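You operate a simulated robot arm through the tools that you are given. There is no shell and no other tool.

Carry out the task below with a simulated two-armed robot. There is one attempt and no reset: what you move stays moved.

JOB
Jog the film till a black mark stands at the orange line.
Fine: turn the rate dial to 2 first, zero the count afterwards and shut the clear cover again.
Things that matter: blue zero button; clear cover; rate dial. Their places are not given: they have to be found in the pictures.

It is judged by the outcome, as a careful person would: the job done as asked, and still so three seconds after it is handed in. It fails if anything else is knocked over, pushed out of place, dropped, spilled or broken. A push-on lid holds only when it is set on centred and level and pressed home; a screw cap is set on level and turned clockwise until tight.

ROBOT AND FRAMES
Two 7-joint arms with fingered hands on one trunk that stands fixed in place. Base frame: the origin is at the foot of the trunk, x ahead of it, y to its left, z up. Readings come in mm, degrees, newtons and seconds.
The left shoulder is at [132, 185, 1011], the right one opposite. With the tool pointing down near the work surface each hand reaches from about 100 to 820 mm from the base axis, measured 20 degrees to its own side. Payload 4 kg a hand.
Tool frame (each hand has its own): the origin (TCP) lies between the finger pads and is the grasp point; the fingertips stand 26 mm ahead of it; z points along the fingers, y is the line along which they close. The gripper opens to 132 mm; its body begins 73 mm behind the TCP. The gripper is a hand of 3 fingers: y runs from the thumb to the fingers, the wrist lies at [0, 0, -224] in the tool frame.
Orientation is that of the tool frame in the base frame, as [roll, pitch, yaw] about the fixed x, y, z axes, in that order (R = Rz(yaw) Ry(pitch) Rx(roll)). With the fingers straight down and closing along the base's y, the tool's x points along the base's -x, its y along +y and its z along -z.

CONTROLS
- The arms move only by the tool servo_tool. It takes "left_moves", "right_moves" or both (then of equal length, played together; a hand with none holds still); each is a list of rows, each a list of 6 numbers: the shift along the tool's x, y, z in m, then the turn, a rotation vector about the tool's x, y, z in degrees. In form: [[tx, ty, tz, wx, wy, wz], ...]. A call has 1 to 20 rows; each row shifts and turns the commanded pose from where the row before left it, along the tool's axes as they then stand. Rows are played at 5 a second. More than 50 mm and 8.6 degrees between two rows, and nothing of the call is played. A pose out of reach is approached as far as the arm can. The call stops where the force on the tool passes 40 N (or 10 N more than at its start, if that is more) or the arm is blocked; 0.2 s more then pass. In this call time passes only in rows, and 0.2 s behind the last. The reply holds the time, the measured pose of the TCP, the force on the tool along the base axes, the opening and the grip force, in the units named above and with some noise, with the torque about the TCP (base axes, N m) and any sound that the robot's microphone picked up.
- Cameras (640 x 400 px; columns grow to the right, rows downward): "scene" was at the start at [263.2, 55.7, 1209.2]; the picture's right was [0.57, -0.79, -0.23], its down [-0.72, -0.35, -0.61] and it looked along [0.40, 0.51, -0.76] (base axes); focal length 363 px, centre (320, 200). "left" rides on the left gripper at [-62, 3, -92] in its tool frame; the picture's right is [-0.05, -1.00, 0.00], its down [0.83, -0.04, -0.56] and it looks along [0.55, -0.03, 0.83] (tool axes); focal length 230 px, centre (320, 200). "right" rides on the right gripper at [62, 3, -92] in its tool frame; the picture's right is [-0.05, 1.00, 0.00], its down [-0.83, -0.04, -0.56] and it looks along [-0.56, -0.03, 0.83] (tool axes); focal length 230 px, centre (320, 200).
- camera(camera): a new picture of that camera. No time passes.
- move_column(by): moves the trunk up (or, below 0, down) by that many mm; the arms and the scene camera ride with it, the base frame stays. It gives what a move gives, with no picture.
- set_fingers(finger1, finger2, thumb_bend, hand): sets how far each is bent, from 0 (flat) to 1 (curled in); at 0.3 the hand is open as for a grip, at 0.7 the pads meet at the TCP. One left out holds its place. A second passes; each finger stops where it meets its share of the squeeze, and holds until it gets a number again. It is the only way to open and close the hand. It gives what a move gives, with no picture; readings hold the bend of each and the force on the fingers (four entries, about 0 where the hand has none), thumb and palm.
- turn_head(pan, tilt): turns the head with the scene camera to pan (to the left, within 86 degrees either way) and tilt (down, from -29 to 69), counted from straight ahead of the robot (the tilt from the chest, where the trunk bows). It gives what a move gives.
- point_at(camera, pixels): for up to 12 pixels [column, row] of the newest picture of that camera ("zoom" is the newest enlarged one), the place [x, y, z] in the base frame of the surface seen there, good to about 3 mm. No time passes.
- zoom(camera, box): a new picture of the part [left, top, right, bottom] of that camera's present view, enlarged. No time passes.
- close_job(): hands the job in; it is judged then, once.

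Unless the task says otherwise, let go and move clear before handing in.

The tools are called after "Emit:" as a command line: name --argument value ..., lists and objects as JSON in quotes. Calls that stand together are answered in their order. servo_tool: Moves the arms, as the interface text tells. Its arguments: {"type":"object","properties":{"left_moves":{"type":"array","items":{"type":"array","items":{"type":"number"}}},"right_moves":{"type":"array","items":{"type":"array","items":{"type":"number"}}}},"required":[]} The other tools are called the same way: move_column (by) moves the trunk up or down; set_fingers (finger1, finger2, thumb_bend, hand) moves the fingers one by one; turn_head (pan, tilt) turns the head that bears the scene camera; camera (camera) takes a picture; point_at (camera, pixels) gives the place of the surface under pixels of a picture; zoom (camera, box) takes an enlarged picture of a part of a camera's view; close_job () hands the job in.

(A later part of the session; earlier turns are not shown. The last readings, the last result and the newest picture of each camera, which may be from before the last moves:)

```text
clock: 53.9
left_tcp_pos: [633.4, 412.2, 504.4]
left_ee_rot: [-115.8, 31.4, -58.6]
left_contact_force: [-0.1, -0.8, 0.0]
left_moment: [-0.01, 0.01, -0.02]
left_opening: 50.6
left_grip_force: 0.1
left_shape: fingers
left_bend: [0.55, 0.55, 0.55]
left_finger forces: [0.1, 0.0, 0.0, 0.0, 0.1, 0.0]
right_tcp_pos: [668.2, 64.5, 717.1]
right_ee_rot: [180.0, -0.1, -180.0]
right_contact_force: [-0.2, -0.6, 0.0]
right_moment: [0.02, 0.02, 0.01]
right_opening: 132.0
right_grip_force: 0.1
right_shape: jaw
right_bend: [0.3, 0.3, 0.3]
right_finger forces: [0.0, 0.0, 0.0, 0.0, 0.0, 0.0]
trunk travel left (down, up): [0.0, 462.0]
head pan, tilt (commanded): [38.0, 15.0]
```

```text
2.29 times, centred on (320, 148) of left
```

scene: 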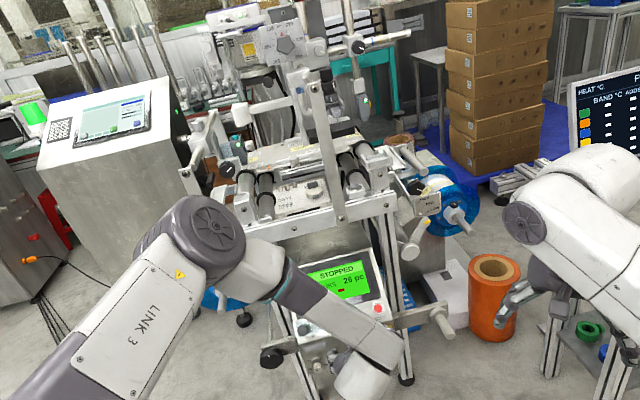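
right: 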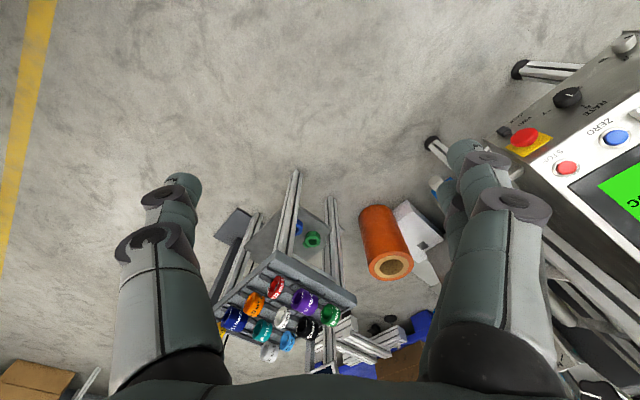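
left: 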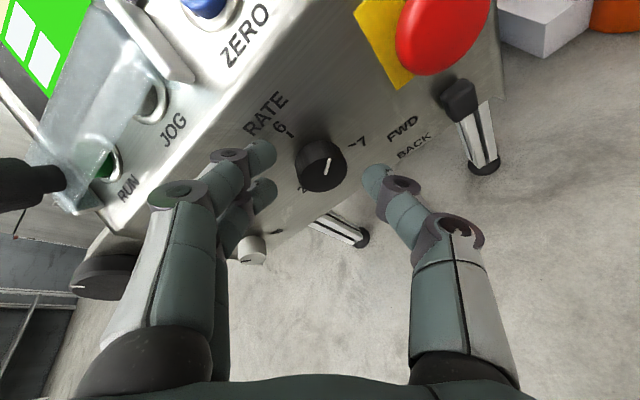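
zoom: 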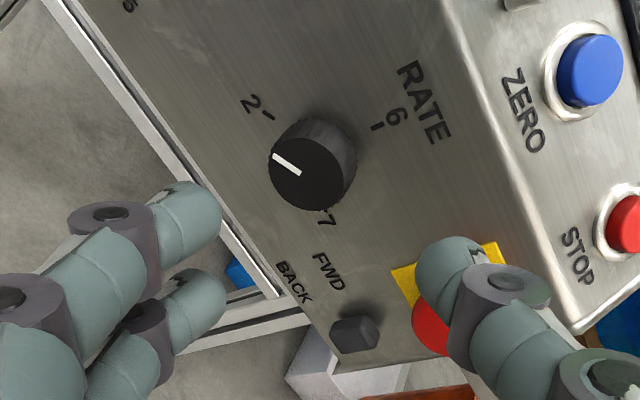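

By the three ticks, the pointer now stands about 117° counterclockwise of 6, very near 2. I'll zoom in tighter to measure the remainder.

Emit:
zoom --camera "left" --box '[275, 90, 365, 165]'

Emit:
servo_tool --left_moves '[[0, 0, 0, 0, 0, 8], [0, 0, 0, 0, 0, 8], [0, 0, 0, 0, 0, 8], [0, 0, 0, 0, 0, 8], [0, 0, 0, 0, 0, 8], [0, 0, 0, 0, 0, 8], [0, 0, 0, 0, 0, 8]]'

Emit:
camera --camera "left"

Emit:
zoom --camera "left" --box '[260, 70, 380, 170]'

```text
5.33 times, centred on (320, 128) of left
```

zoom: 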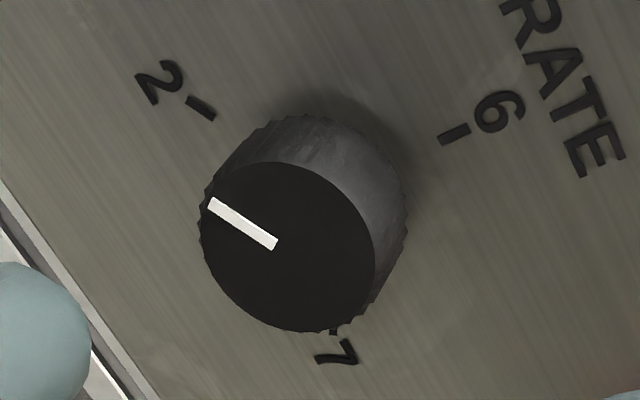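

```text
clock: 55.5
left_tcp_pos: [635.2, 412.7, 505.8]
left_ee_rot: [179.4, 68.2, -134.8]
left_contact_force: [0.3, 0.3, -0.5]
left_moment: [0.0, -0.04, -0.04]
left_opening: 50.4
left_grip_force: 0.0
left_shape: fingers
left_bend: [0.55, 0.55, 0.55]
left_finger forces: [0.0, 0.1, 0.0, 0.0, 0.1, 0.1]
right_tcp_pos: [669.4, 64.5, 716.3]
right_ee_rot: [179.9, -0.2, 180.0]
right_contact_force: [0.1, -0.8, 0.2]
right_moment: [-0.02, 0.0, 0.0]
right_opening: 132.0
right_grip_force: 0.1
right_shape: jaw
right_bend: [0.3, 0.3, 0.3]
right_finger forces: [0.0, 0.0, 0.0, 0.0, 0.1, 0.0]
trunk travel left (down, up): [0.0, 462.0]
head pan, tilt (commanded): [38.0, 15.0]
```

```text
taken
```

left: 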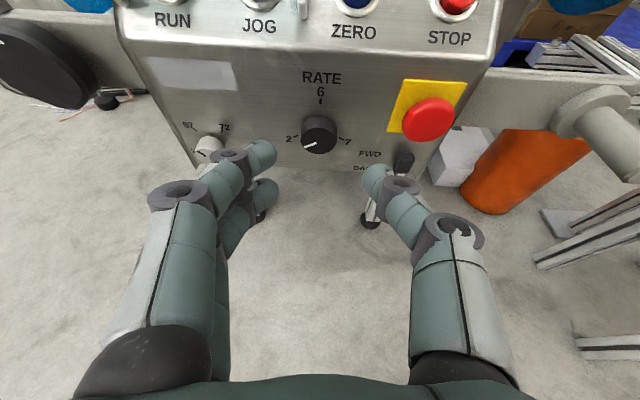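

```text
4.00 times, centred on (320, 120) of left
```

zoom: 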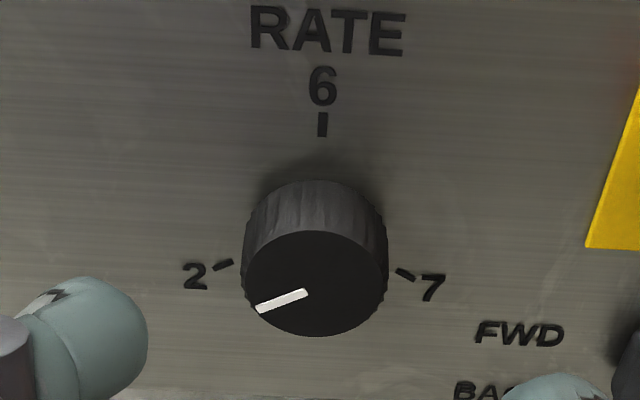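

The pointer is parallel to the tick at 2 within a few degrees. I'll cross-check from the head camera.

Emit:
camera --camera "scene"

Emit:
zoom --camera "scene" --box '[310, 240, 390, 290]'

```text
taken
```

scene: 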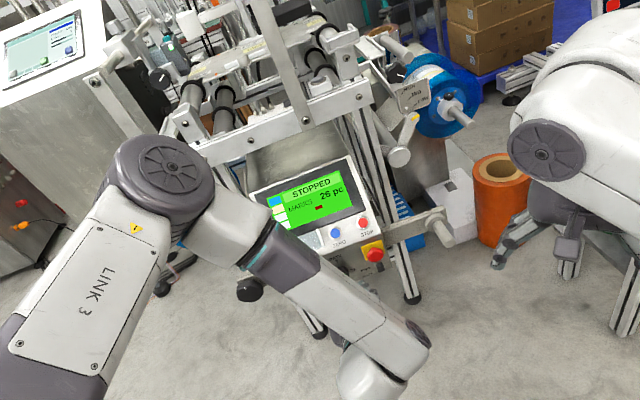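

```text
8.00 times, centred on (350, 265) of scene
```

zoom: 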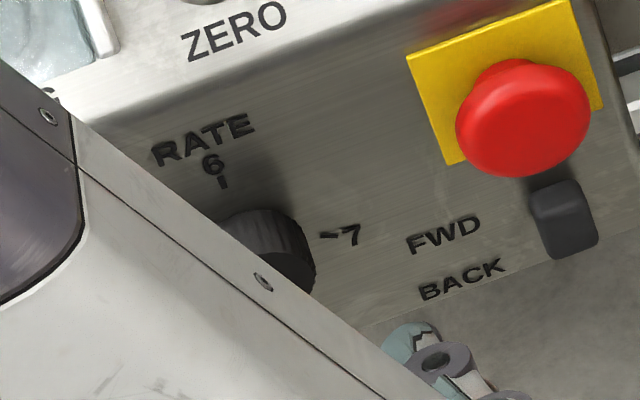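

The forearm blocks that view; I'll recheck the dial after moving away. Next: tip the hand back and raise the trunk to work on the cover.

Emit:
servo_tool --left_moves '[[-0.01, 0, -0.03, 0, 0, 0], [-0.02, 0, -0.03, 0, 8, 0], [-0.02, 0, -0.02, 0, 8, 0], [-0.02, 0, 0, 0, 8, 0]]'

Emit:
move_column --by 100

Emit:
camera --camera "left"

```text
clock: 56.5
left_tcp_pos: [605.7, 383.1, 599.7]
left_ee_rot: [-180.0, 43.9, -134.5]
left_contact_force: [-0.5, -0.8, -0.2]
left_moment: [0.04, 0.03, -0.03]
left_opening: 50.5
left_grip_force: 0.1
left_shape: fingers
left_bend: [0.55, 0.55, 0.55]
left_finger forces: [0.0, 0.1, 0.0, 0.0, 0.0, 0.0]
right_tcp_pos: [669.8, 64.1, 716.8]
right_ee_rot: [180.0, 0.0, 180.0]
right_contact_force: [0.5, -0.3, 0.6]
right_moment: [0.03, 0.01, 0.01]
right_opening: 131.9
right_grip_force: 0.0
right_shape: jaw
right_bend: [0.3, 0.3, 0.3]
right_finger forces: [0.0, 0.0, 0.1, 0.0, 0.0, 0.0]
trunk travel left (down, up): [0.0, 462.0]
head pan, tilt (commanded): [38.0, 15.0]
```

```text
clock: 57.8
left_tcp_pos: [606.5, 385.1, 696.6]
left_ee_rot: [179.8, 44.0, -134.6]
left_contact_force: [-0.3, -0.5, -1.9]
left_moment: [-0.01, 0.02, 0.01]
left_opening: 50.5
left_grip_force: 0.0
left_shape: fingers
left_bend: [0.55, 0.55, 0.55]
left_finger forces: [0.0, 0.0, 0.1, 0.0, 0.0, 0.0]
right_tcp_pos: [670.5, 63.7, 814.0]
right_ee_rot: [-179.9, -0.1, -180.0]
right_contact_force: [-0.1, 0.2, -0.3]
right_moment: [-0.04, 0.0, 0.01]
right_opening: 131.8
right_grip_force: 0.0
right_shape: jaw
right_bend: [0.3, 0.3, 0.3]
right_finger forces: [0.0, 0.0, 0.0, 0.1, 0.0, 0.0]
trunk travel left (down, up): [-100.0, 362.0]
head pan, tilt (commanded): [38.0, 15.0]
```

```text
taken
```

left: 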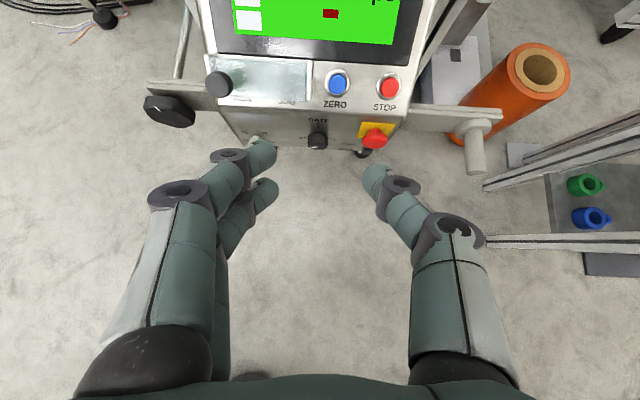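

The arm is back; the dial is at (318,138) and the cover at (260,80). Zooming on both from the hand and head cameras.

Emit:
zoom --camera "left" --box '[190, 50, 420, 170]'

Emit:
camera --camera "scene"

Emit:
zoom --camera "scene" --box '[270, 280, 400, 361]'

```text
2.78 times, centred on (305, 110) of left
```

zoom: 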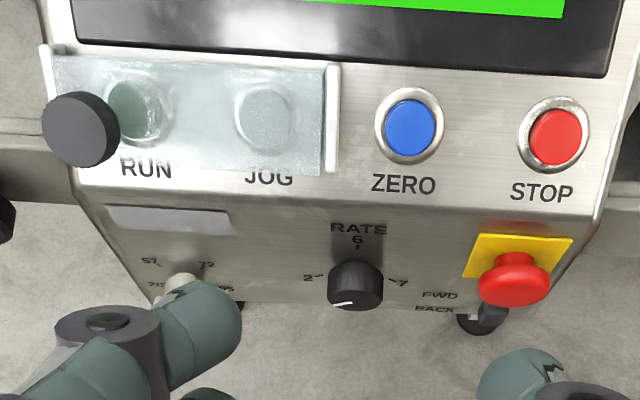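

```text
taken
```

scene: 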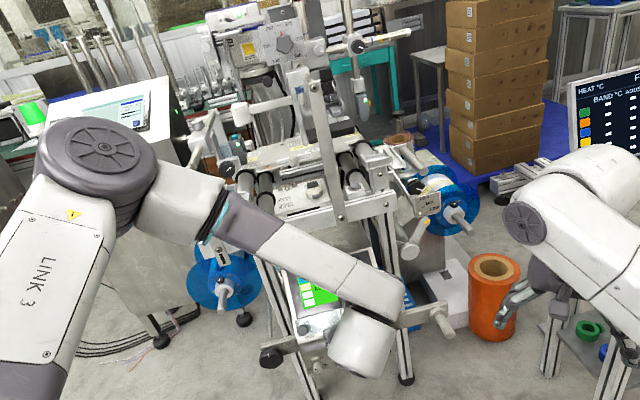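

```text
4.92 times, centred on (335, 320) of scene
```

zoom: 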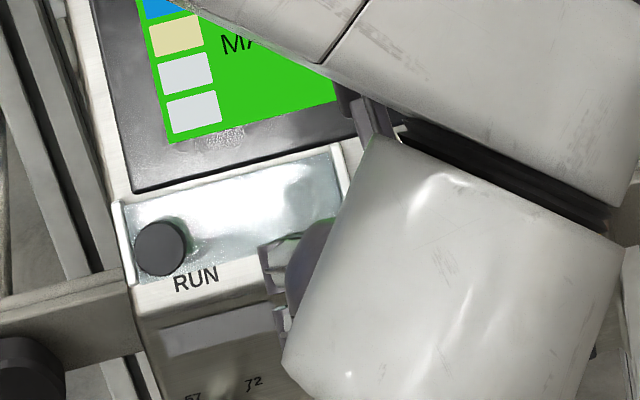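

The dial pointer matches the 2 tick from here too. The cover's knob stands at its left end; I'll bring the hand over it for a close look.

Emit:
servo_tool --left_moves '[[-0.006, 0.0274, 0.02, 0, 0, 0], [-0.006, 0.0274, 0.02, 0, 0, 0], [-0.006, 0.0274, 0.02, 0, 0, 0], [-0.006, 0.0274, 0.02, 0, 0, 0]]'

Emit:
camera --camera "left"

Emit:
zoom --camera "left" --box '[240, 50, 470, 190]'

```text
clock: 58.8
left_tcp_pos: [580.5, 513.0, 657.9]
left_ee_rot: [179.9, 44.2, -134.6]
left_contact_force: [0.2, -0.1, 0.1]
left_moment: [0.02, 0.0, -0.04]
left_opening: 50.5
left_grip_force: 0.1
left_shape: fingers
left_bend: [0.55, 0.55, 0.55]
left_finger forces: [0.0, 0.0, 0.0, 0.1, 0.1, 0.0]
right_tcp_pos: [668.8, 65.5, 816.8]
right_ee_rot: [-179.9, -0.1, 180.0]
right_contact_force: [-0.6, -0.2, 0.0]
right_moment: [0.0, 0.01, 0.0]
right_opening: 131.7
right_grip_force: 0.1
right_shape: jaw
right_bend: [0.3, 0.3, 0.3]
right_finger forces: [0.0, 0.0, 0.0, 0.0, 0.1, 0.0]
trunk travel left (down, up): [-100.0, 362.0]
head pan, tilt (commanded): [38.0, 15.0]
```

```text
taken
```

left: 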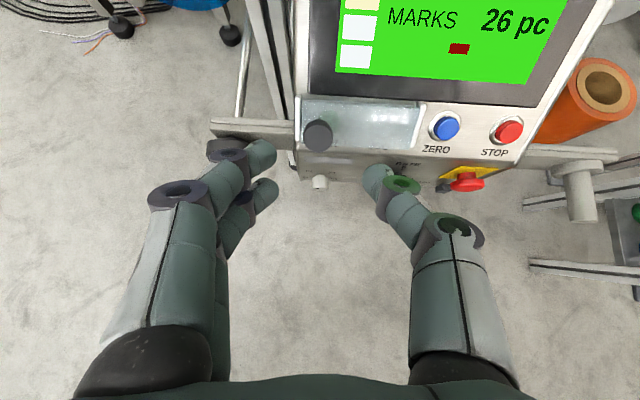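

```text
2.78 times, centred on (355, 120) of left
```

zoom: 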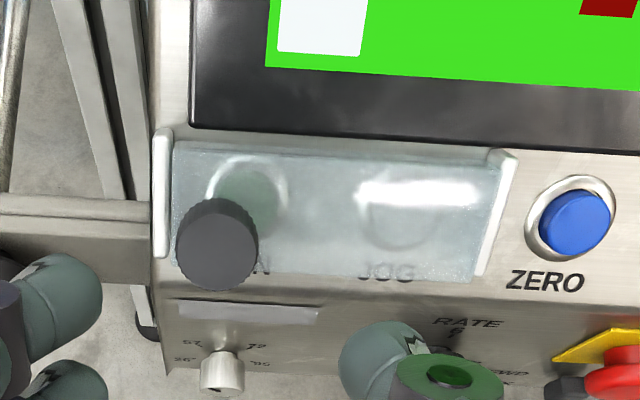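

The knob (217,243 in the zoom) stands mid-height at the plate's left end, so the flap most likely hinges at the right-hand cheek by ZERO. I'll roll the hand 88° so it pinches the knob along the panel's up-down line, letting the knob pivot between the pads as the flap swings.

Emit:
servo_tool --left_moves '[[0, 0, 0, 0, 0, 8], [0, 0, 0, 0, 0, 8], [0, 0, 0, 0, 0, 8], [0, 0, 0, 0, 0, 8], [0, 0, 0, 0, 0, 8], [0, 0, 0, 0, 0, 8], [0, 0, 0, 0, 0, 8], [0, 0, 0, 0, 0, 8], [0, 0, 0, 0, 0, 8], [0, 0, 0, 0, 0, 8], [0, 0, 0, 0, 0, 8]]'

Emit:
camera --camera "left"

Emit:
camera --camera "scene"

```text
clock: 61.2
left_tcp_pos: [579.0, 512.4, 658.4]
left_ee_rot: [135.8, 1.2, 136.9]
left_contact_force: [0.0, -0.1, 0.6]
left_moment: [0.0, -0.02, -0.02]
left_opening: 50.6
left_grip_force: 0.0
left_shape: fingers
left_bend: [0.55, 0.55, 0.55]
left_finger forces: [0.0, 0.0, 0.0, 0.0, 0.1, 0.1]
right_tcp_pos: [669.3, 64.7, 816.3]
right_ee_rot: [-180.0, -0.2, 180.0]
right_contact_force: [0.3, 0.8, 0.4]
right_moment: [-0.01, 0.0, 0.0]
right_opening: 131.9
right_grip_force: 0.1
right_shape: jaw
right_bend: [0.3, 0.3, 0.3]
right_finger forces: [0.0, 0.1, 0.0, 0.0, 0.0, 0.0]
trunk travel left (down, up): [-100.0, 362.0]
head pan, tilt (commanded): [38.0, 15.0]
```

```text
taken
```

left: 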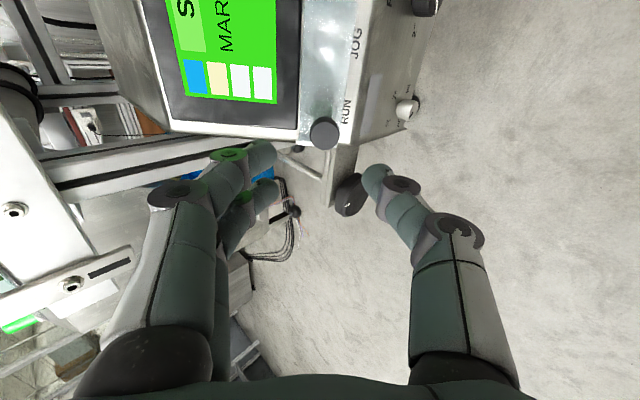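

```text
taken
```

scene: 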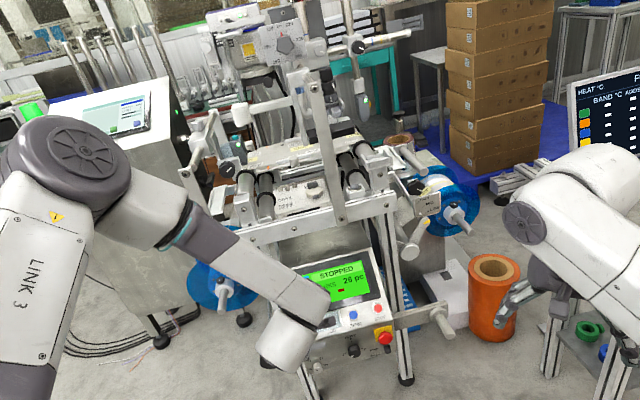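

The roll worked and the knob is at (323,133) in this side-on view. Zooming in on the cover from this angle and measuring the knob.

Emit:
zoom --camera "left" --box '[260, 0, 440, 165]'

Emit:
point_at --camera "zoom" --pixels '[[225, 470], [225, 440], [262, 475], [190, 475], [225, 505], [180, 330], [250, 330], [200, 100], [260, 200], [160, 460], [280, 480]]'

Emit:
zoom --camera "scene" --box '[270, 270, 410, 357]'

```text
2.42 times, centred on (350, 82) of left
```

zoom: 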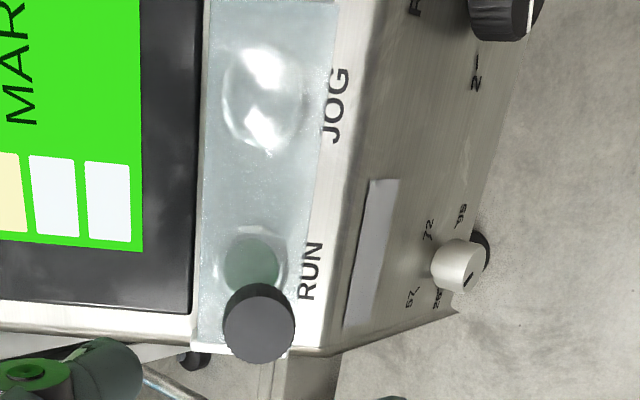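

```text
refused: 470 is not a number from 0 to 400
```

```text
4.57 times, centred on (340, 314) of scene
```

zoom: 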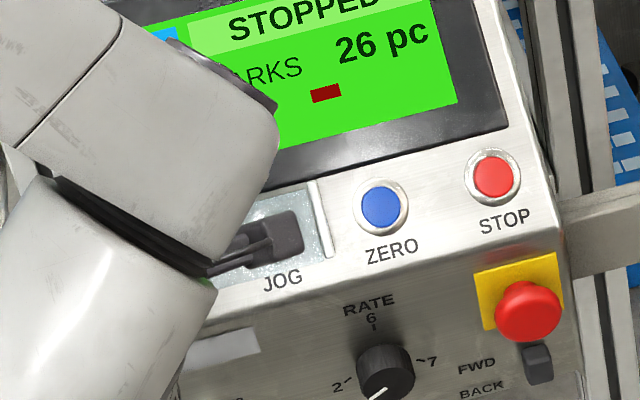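

From this side the knob top is at zoom (258,322). Measuring it and the plate.

Emit:
zoom --camera "left" --box '[260, 0, 440, 165]'

Emit:
point_at --camera "zoom" --pixels '[[258, 318], [258, 295], [285, 322], [232, 322], [258, 350], [215, 200], [300, 200], [210, 335], [213, 30], [325, 60], [250, 260]]'

```text
2.42 times, centred on (350, 82) of left
```

zoom: 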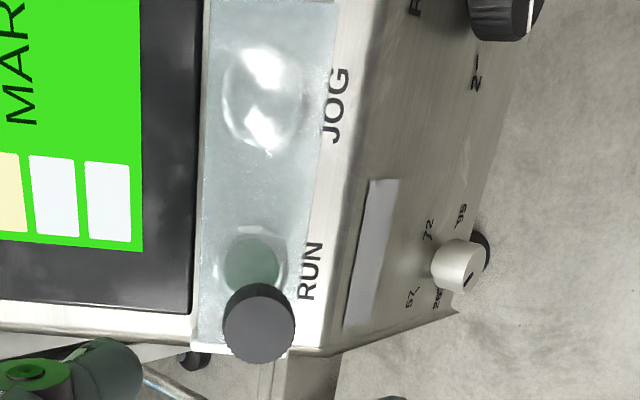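

```text
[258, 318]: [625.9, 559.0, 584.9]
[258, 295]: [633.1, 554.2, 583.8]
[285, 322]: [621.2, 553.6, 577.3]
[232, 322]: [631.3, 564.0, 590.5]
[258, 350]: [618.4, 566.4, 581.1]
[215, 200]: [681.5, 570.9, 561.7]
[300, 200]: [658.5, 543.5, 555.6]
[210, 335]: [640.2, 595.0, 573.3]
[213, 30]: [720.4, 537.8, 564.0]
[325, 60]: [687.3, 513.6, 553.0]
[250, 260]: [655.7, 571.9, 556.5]
```

Knob top centre is [625.5,559.5,584.5], about 28 mm tall above the plate. I'll approach along its axis, stopping ~15 mm short to check alignment.

Emit:
servo_tool --left_moves '[[0, -0.001, 0.02, 0, 0, 0], [0, -0.001, 0.02, 0, 0, 0], [0, -0.001, 0.02, 0, 0, 0], [0, -0.001, 0.01, 0, 0, 0]]'

Emit:
camera --camera "left"

```text
clock: 62.2
left_tcp_pos: [611.0, 545.2, 603.7]
left_ee_rot: [136.0, 1.5, 136.9]
left_contact_force: [0.8, 0.0, 0.8]
left_moment: [0.04, 0.02, -0.02]
left_opening: 50.7
left_grip_force: 0.1
left_shape: fingers
left_bend: [0.55, 0.55, 0.55]
left_finger forces: [0.0, 0.0, 0.1, 0.0, 0.0, 0.0]
right_tcp_pos: [668.9, 64.8, 816.0]
right_ee_rot: [179.9, -0.2, -180.0]
right_contact_force: [-0.7, 0.2, 0.2]
right_moment: [-0.03, -0.03, -0.05]
right_opening: 131.9
right_grip_force: 0.0
right_shape: jaw
right_bend: [0.3, 0.3, 0.3]
right_finger forces: [0.0, 0.0, 0.0, 0.0, 0.1, 0.0]
trunk travel left (down, up): [-100.0, 362.0]
head pan, tilt (commanded): [38.0, 15.0]
```

```text
taken
```

left: 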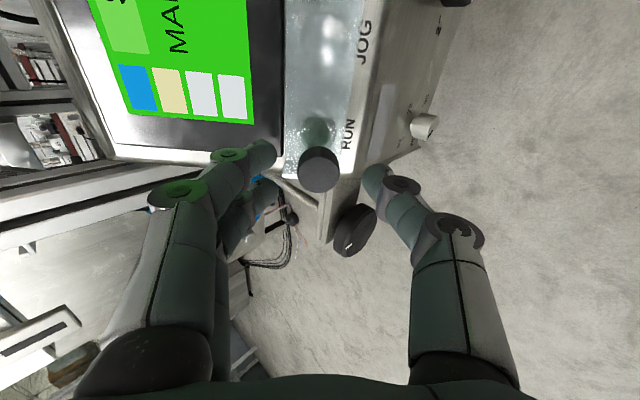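

The knob at (320,170) is centred. Advancing the last 22 mm.

Emit:
servo_tool --left_moves '[[0, 0, 0.008, 0, 0, 0], [0, 0, 0.007, 0, 0, 0], [0, 0, 0.006, 0, 0, 0]]'

Emit:
zoom --camera "left" --box '[200, 80, 440, 230]'

```text
clock: 63.0
left_tcp_pos: [621.5, 555.8, 588.2]
left_ee_rot: [136.0, 1.3, 137.0]
left_contact_force: [-0.9, -0.6, -0.3]
left_moment: [-0.03, -0.01, 0.01]
left_opening: 50.8
left_grip_force: 0.1
left_shape: fingers
left_bend: [0.55, 0.55, 0.55]
left_finger forces: [0.0, 0.0, 0.0, 0.0, 0.0, 0.1]
right_tcp_pos: [668.8, 64.8, 816.6]
right_ee_rot: [179.9, -0.1, -179.9]
right_contact_force: [-0.3, 0.0, 0.0]
right_moment: [0.0, 0.01, 0.0]
right_opening: 132.0
right_grip_force: 0.0
right_shape: jaw
right_bend: [0.3, 0.3, 0.3]
right_finger forces: [0.0, 0.0, 0.0, 0.0, 0.1, 0.1]
trunk travel left (down, up): [-100.0, 362.0]
head pan, tilt (commanded): [38.0, 15.0]
```

```text
2.67 times, centred on (320, 155) of left
```

zoom: 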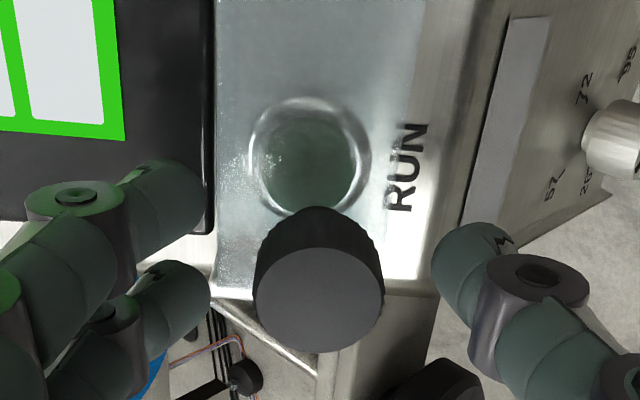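

The knob sits centred between fingers and thumb. Closing on it.

Emit:
set_fingers --hand "left" --finger1 0.69 --finger2 0.69 --thumb_bend 0.7

Emit:
zoom --camera "left" --box '[200, 80, 440, 230]'

```text
clock: 64.0
left_tcp_pos: [621.3, 556.6, 589.7]
left_ee_rot: [136.0, 1.3, 137.0]
left_contact_force: [0.3, -0.3, -3.0]
left_moment: [-0.03, -0.04, 0.01]
left_opening: 20.9
left_grip_force: 7.3
left_shape: fingers
left_bend: [0.65, 0.65, 0.66]
left_finger forces: [2.9, 3.5, 0.0, 0.1, 7.8, 0.1]
right_tcp_pos: [669.1, 64.9, 816.1]
right_ee_rot: [179.9, -0.1, -180.0]
right_contact_force: [-0.1, -0.8, -0.4]
right_moment: [-0.02, 0.0, 0.05]
right_opening: 132.0
right_grip_force: 0.0
right_shape: jaw
right_bend: [0.3, 0.3, 0.3]
right_finger forces: [0.1, 0.1, 0.0, 0.0, 0.0, 0.1]
trunk travel left (down, up): [-100.0, 362.0]
head pan, tilt (commanded): [38.0, 15.0]
```

```text
2.67 times, centred on (320, 155) of left
```

zoom: 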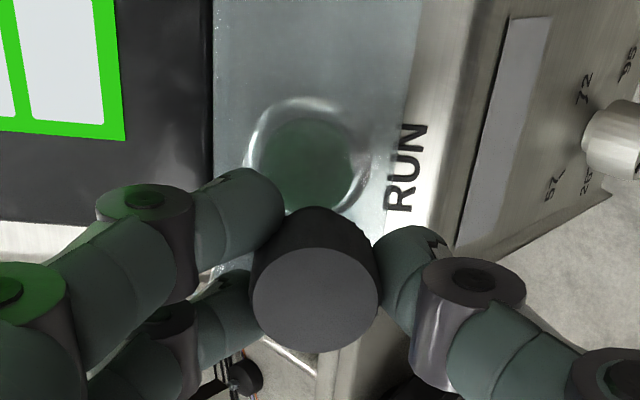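

The knob is gripped (3, 3.5 and 8 N). A gentle 6 mm pull outward to feel how the cover moves.

Emit:
servo_tool --left_moves '[[0, 0, -0.003, 0, 0, 0], [0, 0, -0.003, 0, 0, 0]]'

Emit:
zoom --camera "left" --box '[200, 0, 440, 230]'

Emit:
zoom --camera "scene" --box '[270, 270, 410, 357]'

```text
clock: 64.6
left_tcp_pos: [619.4, 554.5, 593.0]
left_ee_rot: [136.0, 1.3, 136.9]
left_contact_force: [4.0, 3.7, -7.7]
left_moment: [-0.03, 0.03, 0.02]
left_opening: 20.8
left_grip_force: 6.6
left_shape: fingers
left_bend: [0.65, 0.64, 0.66]
left_finger forces: [2.8, 3.9, 0.1, 0.0, 6.9, 0.1]
right_tcp_pos: [670.2, 65.3, 814.9]
right_ee_rot: [-179.9, -0.2, 180.0]
right_contact_force: [0.7, 0.0, 0.4]
right_moment: [-0.01, -0.02, 0.05]
right_opening: 131.9
right_grip_force: 0.1
right_shape: jaw
right_bend: [0.3, 0.3, 0.3]
right_finger forces: [0.0, 0.1, 0.1, 0.0, 0.1, 0.0]
trunk travel left (down, up): [-100.0, 362.0]
head pan, tilt (commanded): [38.0, 15.0]
```

```text
1.74 times, centred on (320, 115) of left
```

zoom: 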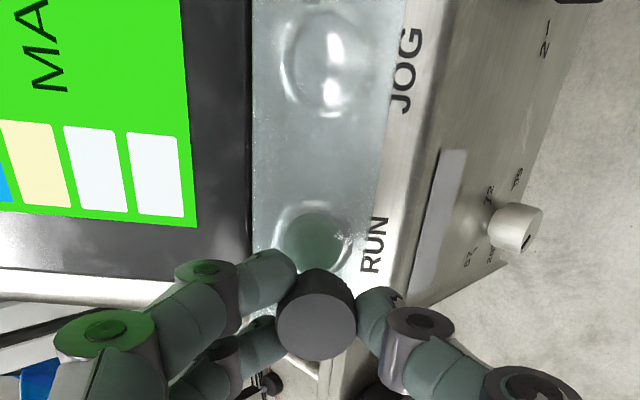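

```text
4.57 times, centred on (340, 314) of scene
```

zoom: 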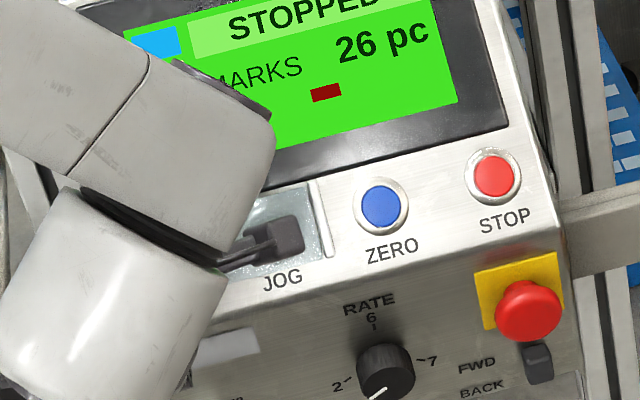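

The pull met ~9 N along the panel normal with no visible lift, so it may slide or hinge elsewhere. I'll return and probe gently along the panel's up direction (tool +y).

Emit:
servo_tool --left_moves '[[0, 0, 0.005, 0, 0, 0], [0, 0.003, 0, 0, 0, 0], [0, 0.003, 0, 0, 0, 0]]'

Emit:
servo_tool --left_moves '[[0, -0.006, 0, 0, 0, 0], [0, -0.003, 0, 0, 0, 0], [0, -0.003, 0, 0, 0, 0]]'

```text
clock: 65.4
left_tcp_pos: [623.8, 558.4, 596.5]
left_ee_rot: [135.9, 1.3, 137.0]
left_contact_force: [-4.3, -3.1, 5.4]
left_moment: [0.0, -0.03, 0.02]
left_opening: 19.8
left_grip_force: 9.3
left_shape: fingers
left_bend: [0.66, 0.65, 0.67]
left_finger forces: [4.0, 5.5, 0.0, 0.0, 9.0, 0.1]
right_tcp_pos: [668.5, 65.5, 818.3]
right_ee_rot: [179.9, 0.0, 179.9]
right_contact_force: [0.2, 0.4, 0.3]
right_moment: [0.01, 0.01, -0.02]
right_opening: 132.1
right_grip_force: 0.0
right_shape: jaw
right_bend: [0.3, 0.3, 0.3]
right_finger forces: [0.1, 0.0, 0.0, 0.1, 0.0, 0.1]
trunk travel left (down, up): [-100.0, 362.0]
head pan, tilt (commanded): [38.0, 15.0]
```

```text
clock: 66.2
left_tcp_pos: [618.4, 553.2, 588.4]
left_ee_rot: [135.7, 1.4, 137.0]
left_contact_force: [-0.7, 1.7, 10.4]
left_moment: [0.21, -0.15, 0.03]
left_opening: 20.2
left_grip_force: 9.1
left_shape: fingers
left_bend: [0.66, 0.65, 0.68]
left_finger forces: [5.9, 7.7, 0.1, 0.0, 5.0, 0.1]
right_tcp_pos: [668.9, 64.3, 817.6]
right_ee_rot: [180.0, 0.0, -180.0]
right_contact_force: [-0.4, -0.1, 0.7]
right_moment: [0.02, 0.01, 0.0]
right_opening: 132.0
right_grip_force: 0.0
right_shape: jaw
right_bend: [0.3, 0.3, 0.3]
right_finger forces: [0.1, 0.0, 0.0, 0.0, 0.0, 0.1]
trunk travel left (down, up): [-100.0, 362.0]
head pan, tilt (commanded): [38.0, 15.0]
```

Downward met 7.6 N but upward met none, so the cover may move up the panel. I'll go up 16 mm (10 past the start) and look.

Emit:
servo_tool --left_moves '[[0, 0.005, 0, 0, 0, 0], [0, 0.005, -0.001, 0, 0, 0], [0, 0.003, -0.002, 0, 0, 0], [0, 0.003, -0.002, 0, 0, 0]]'

Emit:
zoom --camera "left" --box '[200, 0, 440, 230]'

Emit:
zoom --camera "scene" --box '[270, 270, 410, 357]'

```text
clock: 67.2
left_tcp_pos: [624.4, 559.9, 598.5]
left_ee_rot: [135.9, 1.3, 137.0]
left_contact_force: [5.6, 3.8, -7.8]
left_moment: [0.02, -0.03, -0.02]
left_opening: 20.7
left_grip_force: 6.6
left_shape: fingers
left_bend: [0.65, 0.64, 0.67]
left_finger forces: [3.0, 3.6, 0.0, 0.0, 6.2, 0.0]
right_tcp_pos: [669.4, 66.0, 815.3]
right_ee_rot: [-179.9, 0.0, 180.0]
right_contact_force: [-1.1, 0.9, -0.4]
right_moment: [-0.01, -0.03, 0.0]
right_opening: 131.8
right_grip_force: 0.0
right_shape: jaw
right_bend: [0.3, 0.3, 0.3]
right_finger forces: [0.1, 0.1, 0.0, 0.0, 0.0, 0.1]
trunk travel left (down, up): [-100.0, 362.0]
head pan, tilt (commanded): [38.0, 15.0]
```

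```text
1.74 times, centred on (320, 115) of left
```

zoom: 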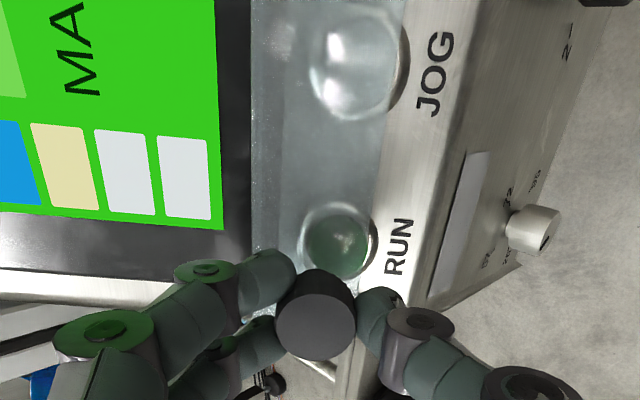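

```text
4.57 times, centred on (340, 314) of scene
```

zoom: 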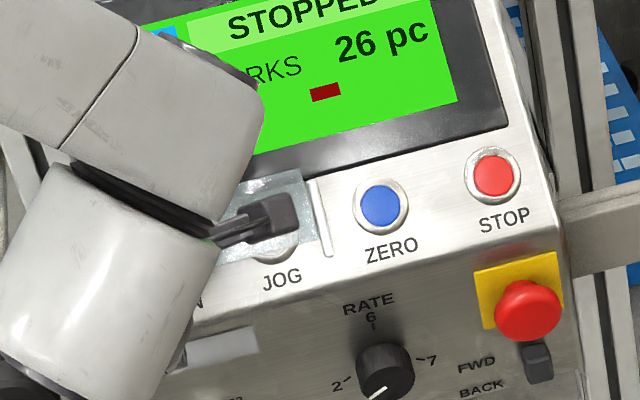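

The cover slides up the panel between its cheeks — JOG's lower half is now uncovered in the scene zoom. I'll ease the outward pull and keep sliding up.

Emit:
servo_tool --left_moves '[[0, 0.004, 0.002, 0, 0, 0], [0, 0.006, 0.001, 0, 0, 0], [0, 0.007, 0, 0, 0, 0], [0, 0.007, 0, 0, 0, 0]]'

Emit:
zoom --camera "left" --box '[200, 0, 440, 230]'

Emit:
zoom --camera "scene" --box '[270, 270, 410, 357]'

```text
clock: 68.2
left_tcp_pos: [637.6, 572.0, 615.0]
left_ee_rot: [135.8, 1.4, 136.9]
left_contact_force: [1.7, -1.7, -1.0]
left_moment: [-0.04, -0.05, -0.06]
left_opening: 20.5
left_grip_force: 7.7
left_shape: fingers
left_bend: [0.65, 0.65, 0.67]
left_finger forces: [4.0, 3.9, 0.0, 0.0, 7.3, 0.1]
right_tcp_pos: [669.3, 65.6, 815.7]
right_ee_rot: [-179.9, 0.0, 180.0]
right_contact_force: [-0.6, -0.4, 0.0]
right_moment: [0.01, 0.0, 0.01]
right_opening: 131.9
right_grip_force: 0.0
right_shape: jaw
right_bend: [0.3, 0.3, 0.3]
right_finger forces: [0.0, 0.0, 0.0, 0.0, 0.0, 0.1]
trunk travel left (down, up): [-100.0, 362.0]
head pan, tilt (commanded): [38.0, 15.0]
```

```text
1.74 times, centred on (320, 115) of left
```

zoom: 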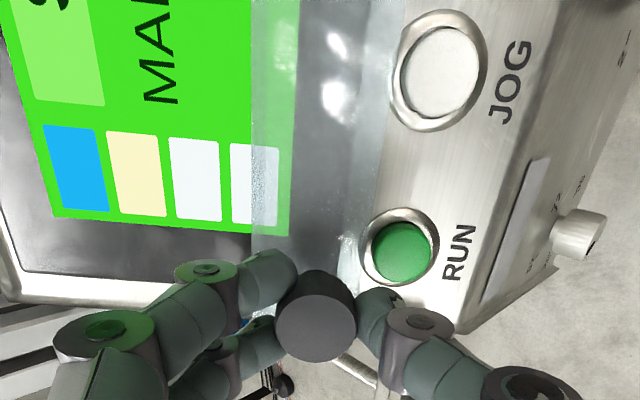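

```text
4.57 times, centred on (340, 314) of scene
```

zoom: 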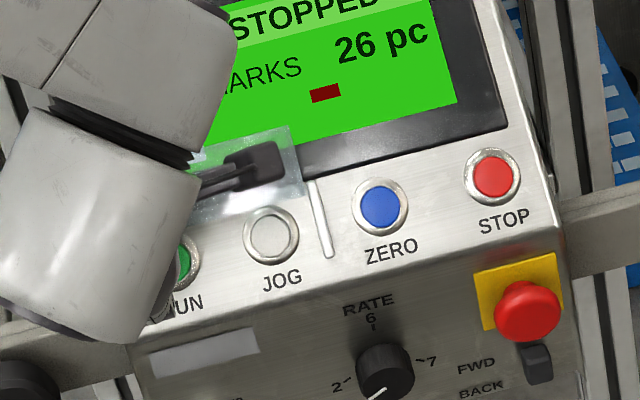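

JOG (white) and RUN (green) are now uncovered after ~34 mm. I'll slide a bit further for finger room, watching for a stop.

Emit:
servo_tool --left_moves '[[0, 0.005, 0, 0, 0, 0], [0, 0.005, 0, 0, 0, 0], [0, 0.004, 0, 0, 0, 0]]'

```text
clock: 69.0
left_tcp_pos: [643.7, 578.9, 625.5]
left_ee_rot: [136.0, 1.4, 136.9]
left_contact_force: [1.6, -9.3, 1.1]
left_moment: [-0.11, -0.04, -0.07]
left_opening: 20.5
left_grip_force: 9.1
left_shape: fingers
left_bend: [0.66, 0.65, 0.67]
left_finger forces: [4.7, 3.1, 0.0, 0.0, 10.0, 0.0]
right_tcp_pos: [668.6, 63.7, 816.9]
right_ee_rot: [-180.0, -0.1, -180.0]
right_contact_force: [0.0, -0.2, -0.8]
right_moment: [-0.03, 0.01, -0.01]
right_opening: 131.8
right_grip_force: 0.0
right_shape: jaw
right_bend: [0.3, 0.3, 0.3]
right_finger forces: [0.0, 0.1, 0.1, 0.0, 0.0, 0.0]
trunk travel left (down, up): [-100.0, 362.0]
head pan, tilt (commanded): [38.0, 15.0]
```

About 47 mm of travel, with a little side load starting. I'll relax slightly, let go and see whether the cover stays up.

Emit:
servo_tool --left_moves '[[-0.001, -0.001, 0, 0, 0, 0]]'

Emit:
set_fingers --hand "left" --finger1 0.56 --finger2 0.56 --thumb_bend 0.56

Emit:
zoom --camera "left" --box '[200, 0, 440, 230]'

```text
clock: 69.4
left_tcp_pos: [642.9, 578.6, 625.4]
left_ee_rot: [135.8, 1.3, 136.9]
left_contact_force: [0.7, -7.7, 2.7]
left_moment: [-0.13, -0.03, -0.07]
left_opening: 20.6
left_grip_force: 9.0
left_shape: fingers
left_bend: [0.66, 0.65, 0.67]
left_finger forces: [4.6, 3.6, 0.1, 0.0, 9.7, 0.0]
right_tcp_pos: [670.2, 64.1, 817.3]
right_ee_rot: [-179.9, -0.1, 179.9]
right_contact_force: [-0.3, 0.2, 0.4]
right_moment: [0.01, -0.02, -0.02]
right_opening: 132.0
right_grip_force: 0.0
right_shape: jaw
right_bend: [0.3, 0.3, 0.3]
right_finger forces: [0.0, 0.1, 0.0, 0.1, 0.0, 0.0]
trunk travel left (down, up): [-100.0, 362.0]
head pan, tilt (commanded): [38.0, 15.0]
```

```text
clock: 70.4
left_tcp_pos: [644.1, 579.4, 622.9]
left_ee_rot: [135.8, 1.2, 137.1]
left_contact_force: [0.8, -0.1, 0.3]
left_moment: [0.02, 0.0, 0.02]
left_opening: 47.2
left_grip_force: 0.0
left_shape: fingers
left_bend: [0.56, 0.56, 0.56]
left_finger forces: [0.1, 0.0, 0.0, 0.0, 0.0, 0.0]
right_tcp_pos: [670.8, 65.5, 816.2]
right_ee_rot: [180.0, -0.1, 180.0]
right_contact_force: [0.5, 0.3, 0.1]
right_moment: [0.02, 0.03, -0.02]
right_opening: 132.1
right_grip_force: 0.0
right_shape: jaw
right_bend: [0.3, 0.3, 0.3]
right_finger forces: [0.1, 0.1, 0.1, 0.0, 0.0, 0.0]
trunk travel left (down, up): [-100.0, 362.0]
head pan, tilt (commanded): [38.0, 15.0]
```

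```text
1.74 times, centred on (320, 115) of left
```

zoom: 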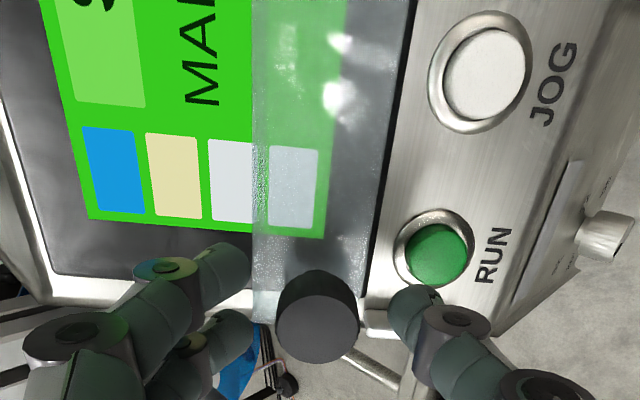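

The cover stays up by itself. I'll withdraw straight out along the normal (the thumb is near RUN), then locate JOG.

Emit:
servo_tool --left_moves '[[0, 0, -0.02, 0, 0, 0], [0, 0, -0.03, 0, 0, 0], [0, 0, -0.03, 0, 0, 0]]'

Emit:
camera --camera "left"

Emit:
zoom --camera "scene" --box '[240, 100, 380, 188]'

```text
clock: 71.2
left_tcp_pos: [605.7, 540.3, 682.2]
left_ee_rot: [135.8, 1.4, 137.0]
left_contact_force: [-0.7, 0.2, -0.3]
left_moment: [0.0, 0.03, -0.01]
left_opening: 47.3
left_grip_force: 0.0
left_shape: fingers
left_bend: [0.56, 0.56, 0.56]
left_finger forces: [0.0, 0.0, 0.0, 0.0, 0.0, 0.1]
right_tcp_pos: [668.2, 64.6, 818.4]
right_ee_rot: [179.9, 0.1, 180.0]
right_contact_force: [-0.6, 0.4, 0.2]
right_moment: [0.01, 0.0, 0.03]
right_opening: 132.1
right_grip_force: 0.0
right_shape: jaw
right_bend: [0.3, 0.3, 0.3]
right_finger forces: [0.1, 0.1, 0.0, 0.0, 0.0, 0.1]
trunk travel left (down, up): [-100.0, 362.0]
head pan, tilt (commanded): [38.0, 15.0]
```

```text
taken
```

left: 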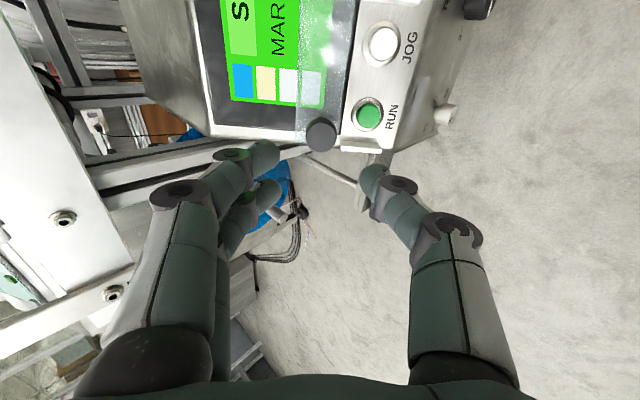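

```text
4.55 times, centred on (310, 144) of scene
```

zoom: 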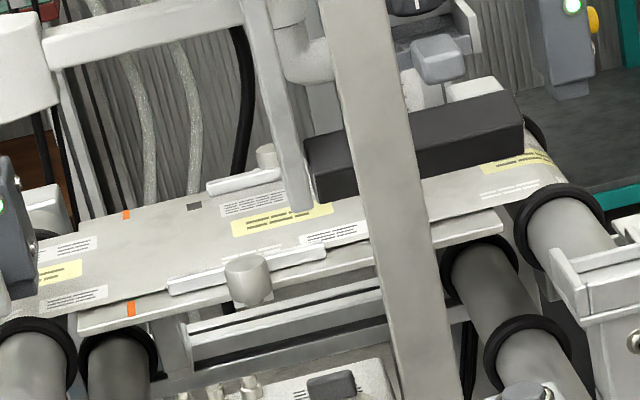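

JOG is fully exposed at (384,42), and the plate's lower edge clears it by ~30 mm. I'll centre over JOG and roll the hand to −45°, so that the thumb can be the single poking tip with the two fingers toward empty panel.

Emit:
point_at --camera "left" --pixels '[[384, 42], [384, 30], [384, 54], [372, 42], [396, 42], [370, 115], [350, 60], [405, 90]]'

Emit:
servo_tool --left_moves '[[-0.032, -0.022, 0, 0, 0, 0], [-0.032, -0.022, 0, 0, 0, 0], [0, 0, 0, 0, 0, -8], [0, 0, 0, 0, 0, -8], [0, 0, 0, 0, 0, -8], [0, 0, 0, 0, 0, -8], [0, 0, 0, 0, 0, -8], [0, 0, 0, 0, 0, -8], [0, 0, 0, 0, 0, -8], [0, 0, 0, 0, 0, -8], [0, 0, 0, 0, 0, -8], [0, 0, 0, 0, 0, -8], [0, 0, 0, 0, 0, -8], [0, 0, 0, 0, 0, -8], [0, 0, 0, 0, 0, -8], [0, 0, 0, 0, 0, -8], [0, 0, 0, 0, 0, -8], [0, 0, 0, 0, 0, -8], [0, 0, 0, 0, 0, -5]]'

Emit:
set_fingers --hand "left" --finger1 0.7 --finger2 0.7 --thumb_bend 0.7

Emit:
camera --camera "left"

```text
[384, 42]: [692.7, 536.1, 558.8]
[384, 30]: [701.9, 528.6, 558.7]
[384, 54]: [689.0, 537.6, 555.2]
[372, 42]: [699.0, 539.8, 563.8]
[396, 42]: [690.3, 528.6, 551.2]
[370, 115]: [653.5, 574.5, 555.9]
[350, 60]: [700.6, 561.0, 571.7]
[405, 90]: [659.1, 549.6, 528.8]
```

```text
clock: 75.2
left_tcp_pos: [630.6, 473.2, 653.4]
left_ee_rot: [-145.5, 29.4, -79.9]
left_contact_force: [0.6, 0.6, 0.2]
left_moment: [0.03, -0.01, 0.03]
left_opening: 47.1
left_grip_force: 0.0
left_shape: fingers
left_bend: [0.56, 0.56, 0.56]
left_finger forces: [0.1, 0.1, 0.0, 0.0, 0.0, 0.1]
right_tcp_pos: [669.6, 65.1, 815.6]
right_ee_rot: [-180.0, -0.1, 179.9]
right_contact_force: [0.1, -0.7, 0.1]
right_moment: [-0.03, 0.03, 0.02]
right_opening: 131.8
right_grip_force: 0.0
right_shape: jaw
right_bend: [0.3, 0.3, 0.3]
right_finger forces: [0.0, 0.0, 0.0, 0.0, 0.0, 0.1]
trunk travel left (down, up): [-100.0, 362.0]
head pan, tilt (commanded): [38.0, 15.0]
```

```text
clock: 76.2
left_tcp_pos: [629.8, 472.0, 652.6]
left_ee_rot: [-145.5, 29.5, -80.1]
left_contact_force: [0.2, -0.8, -0.7]
left_moment: [0.0, 0.0, -0.02]
left_opening: 6.2
left_grip_force: 0.1
left_shape: fingers
left_bend: [0.7, 0.7, 0.7]
left_finger forces: [0.0, 0.0, 0.1, 0.1, 0.0, 0.0]
right_tcp_pos: [669.2, 65.1, 817.2]
right_ee_rot: [179.9, -0.1, 180.0]
right_contact_force: [-0.7, -0.2, -0.2]
right_moment: [-0.02, 0.01, 0.01]
right_opening: 131.7
right_grip_force: 0.0
right_shape: jaw
right_bend: [0.3, 0.3, 0.3]
right_finger forces: [0.0, 0.0, 0.1, 0.1, 0.0, 0.0]
trunk travel left (down, up): [-100.0, 362.0]
head pan, tilt (commanded): [38.0, 15.0]
```

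```text
taken
```

left: 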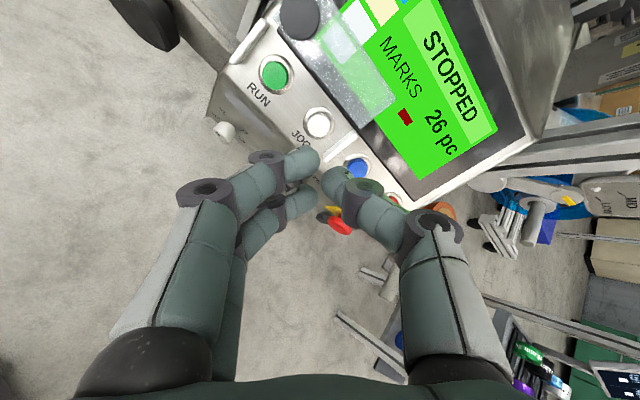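

JOG's cap centre is [692.7,536.1,558.8]. I'll tilt the hand 20° so the thumb leads, and stop ~30 mm above JOG.

Emit:
servo_tool --left_moves '[[0, 0, 0, -6.67, 0, 0], [0, 0, 0, -6.67, 0, 0], [0, 0, 0, -6.67, 0, 0], [0, -0.0083, 0.0229, 0, 0, 0], [0, -0.0083, 0.0229, 0, 0, 0], [0, -0.0083, 0.0229, 0, 0, 0]]'

Emit:
camera --camera "left"

Emit:
zoom --camera "scene" --box '[270, 270, 410, 357]'

```text
clock: 77.6
left_tcp_pos: [665.2, 508.9, 598.4]
left_ee_rot: [-165.7, 29.5, -80.2]
left_contact_force: [0.0, -0.7, 0.1]
left_moment: [0.0, 0.04, 0.05]
left_opening: 5.9
left_grip_force: 0.1
left_shape: fingers
left_bend: [0.7, 0.7, 0.7]
left_finger forces: [0.1, 0.1, 0.1, 0.0, 0.0, 0.0]
right_tcp_pos: [670.0, 65.3, 815.7]
right_ee_rot: [-180.0, -0.2, 180.0]
right_contact_force: [0.2, -1.7, 0.4]
right_moment: [-0.02, 0.03, 0.01]
right_opening: 131.8
right_grip_force: 0.1
right_shape: jaw
right_bend: [0.3, 0.3, 0.3]
right_finger forces: [0.0, 0.0, 0.0, 0.0, 0.1, 0.0]
trunk travel left (down, up): [-100.0, 362.0]
head pan, tilt (commanded): [38.0, 15.0]
```

```text
taken
```

left: 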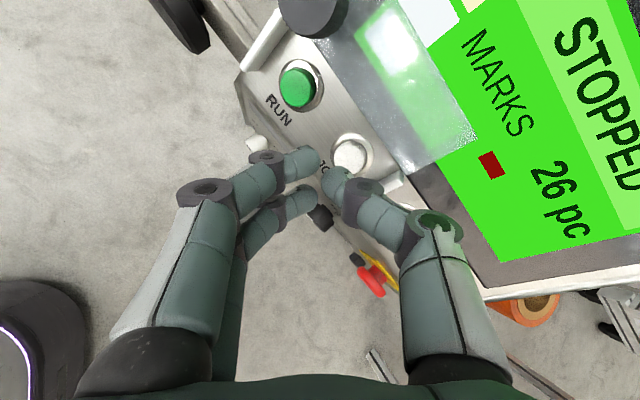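

```text
4.57 times, centred on (340, 314) of scene
```

zoom: 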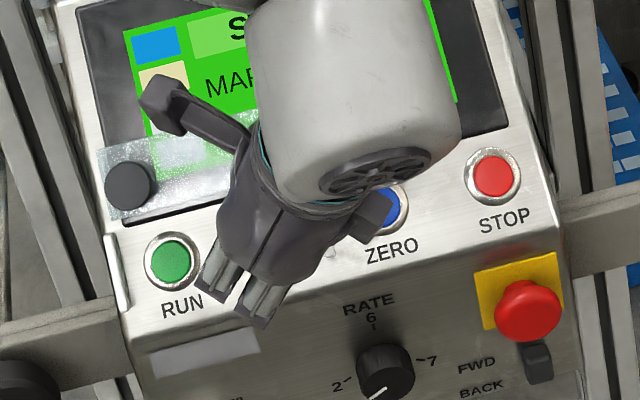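

In the left view JOG is at (350,155) just beyond the thumb tip at (332,175). I'll measure the thumb tip and JOG for exact alignment.

Emit:
zoom --camera "left" --box '[260, 100, 420, 220]'

Emit:
point_at --camera "zoom" --pixels '[[270, 270], [260, 290], [285, 265], [300, 290], [355, 215], [330, 225], [375, 190], [200, 220], [215, 340]]'

```text
3.33 times, centred on (340, 160) of left
```

zoom: 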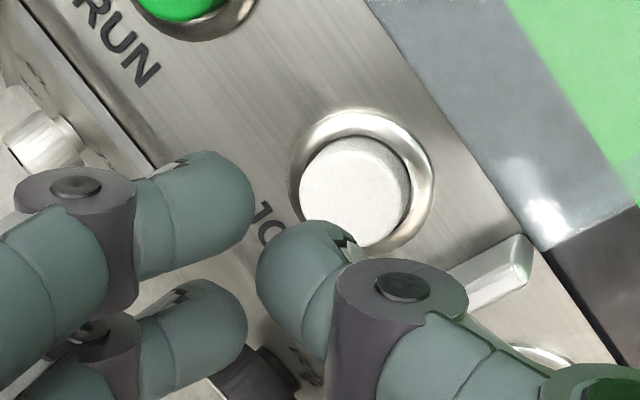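

```text
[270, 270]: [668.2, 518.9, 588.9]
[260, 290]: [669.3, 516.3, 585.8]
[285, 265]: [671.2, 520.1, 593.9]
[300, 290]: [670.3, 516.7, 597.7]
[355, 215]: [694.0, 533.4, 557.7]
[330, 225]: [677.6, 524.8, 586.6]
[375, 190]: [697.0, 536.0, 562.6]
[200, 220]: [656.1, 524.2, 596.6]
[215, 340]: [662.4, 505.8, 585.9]
```

Thumb tip and JOG line up within ~3 mm, with ~29 mm to go. Descending 22 mm along the normal.

Emit:
servo_tool --left_moves '[[0, -0.0038, 0.0103, 0, 0, 0], [0, -0.0038, 0.0103, 0, 0, 0]]'

Emit:
zoom --camera "left" --box '[240, 90, 420, 220]'

Emit:
zoom --camera "scene" --box '[220, 110, 360, 198]'

```text
clock: 78.2
left_tcp_pos: [676.8, 518.6, 584.5]
left_ee_rot: [-165.8, 29.6, -80.2]
left_contact_force: [0.1, -0.6, -0.7]
left_moment: [0.02, -0.01, 0.02]
left_opening: 5.9
left_grip_force: 0.0
left_shape: fingers
left_bend: [0.7, 0.7, 0.7]
left_finger forces: [0.1, 0.0, 0.0, 0.0, 0.1, 0.0]
right_tcp_pos: [669.7, 65.0, 816.2]
right_ee_rot: [180.0, 0.0, -179.9]
right_contact_force: [0.3, -0.5, 0.5]
right_moment: [0.02, -0.01, 0.02]
right_opening: 131.4
right_grip_force: 0.1
right_shape: jaw
right_bend: [0.3, 0.3, 0.3]
right_finger forces: [0.0, 0.0, 0.0, 0.0, 0.1, 0.1]
trunk travel left (down, up): [-100.0, 362.0]
head pan, tilt (commanded): [38.0, 15.0]
```

```text
3.08 times, centred on (330, 155) of left
```

zoom: 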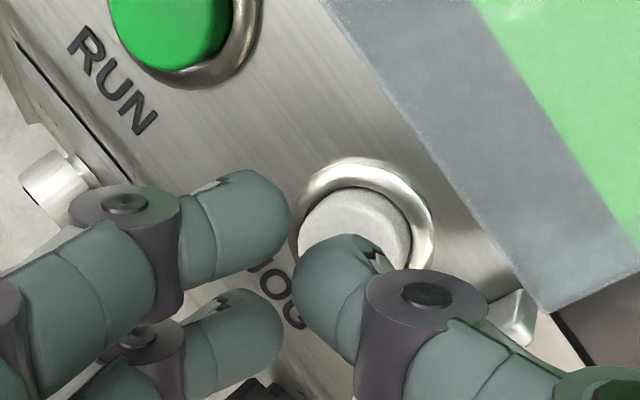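

```text
4.55 times, centred on (290, 154) of scene
```

zoom: 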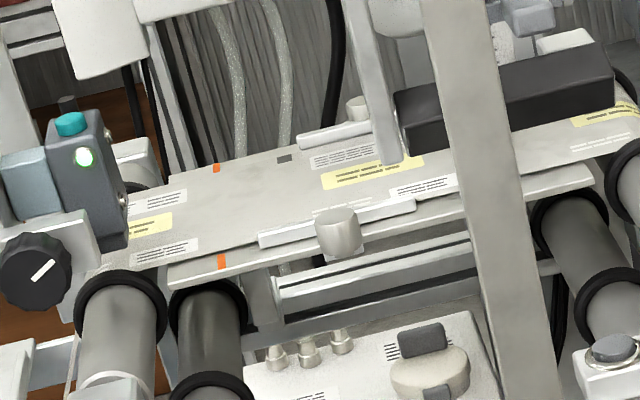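

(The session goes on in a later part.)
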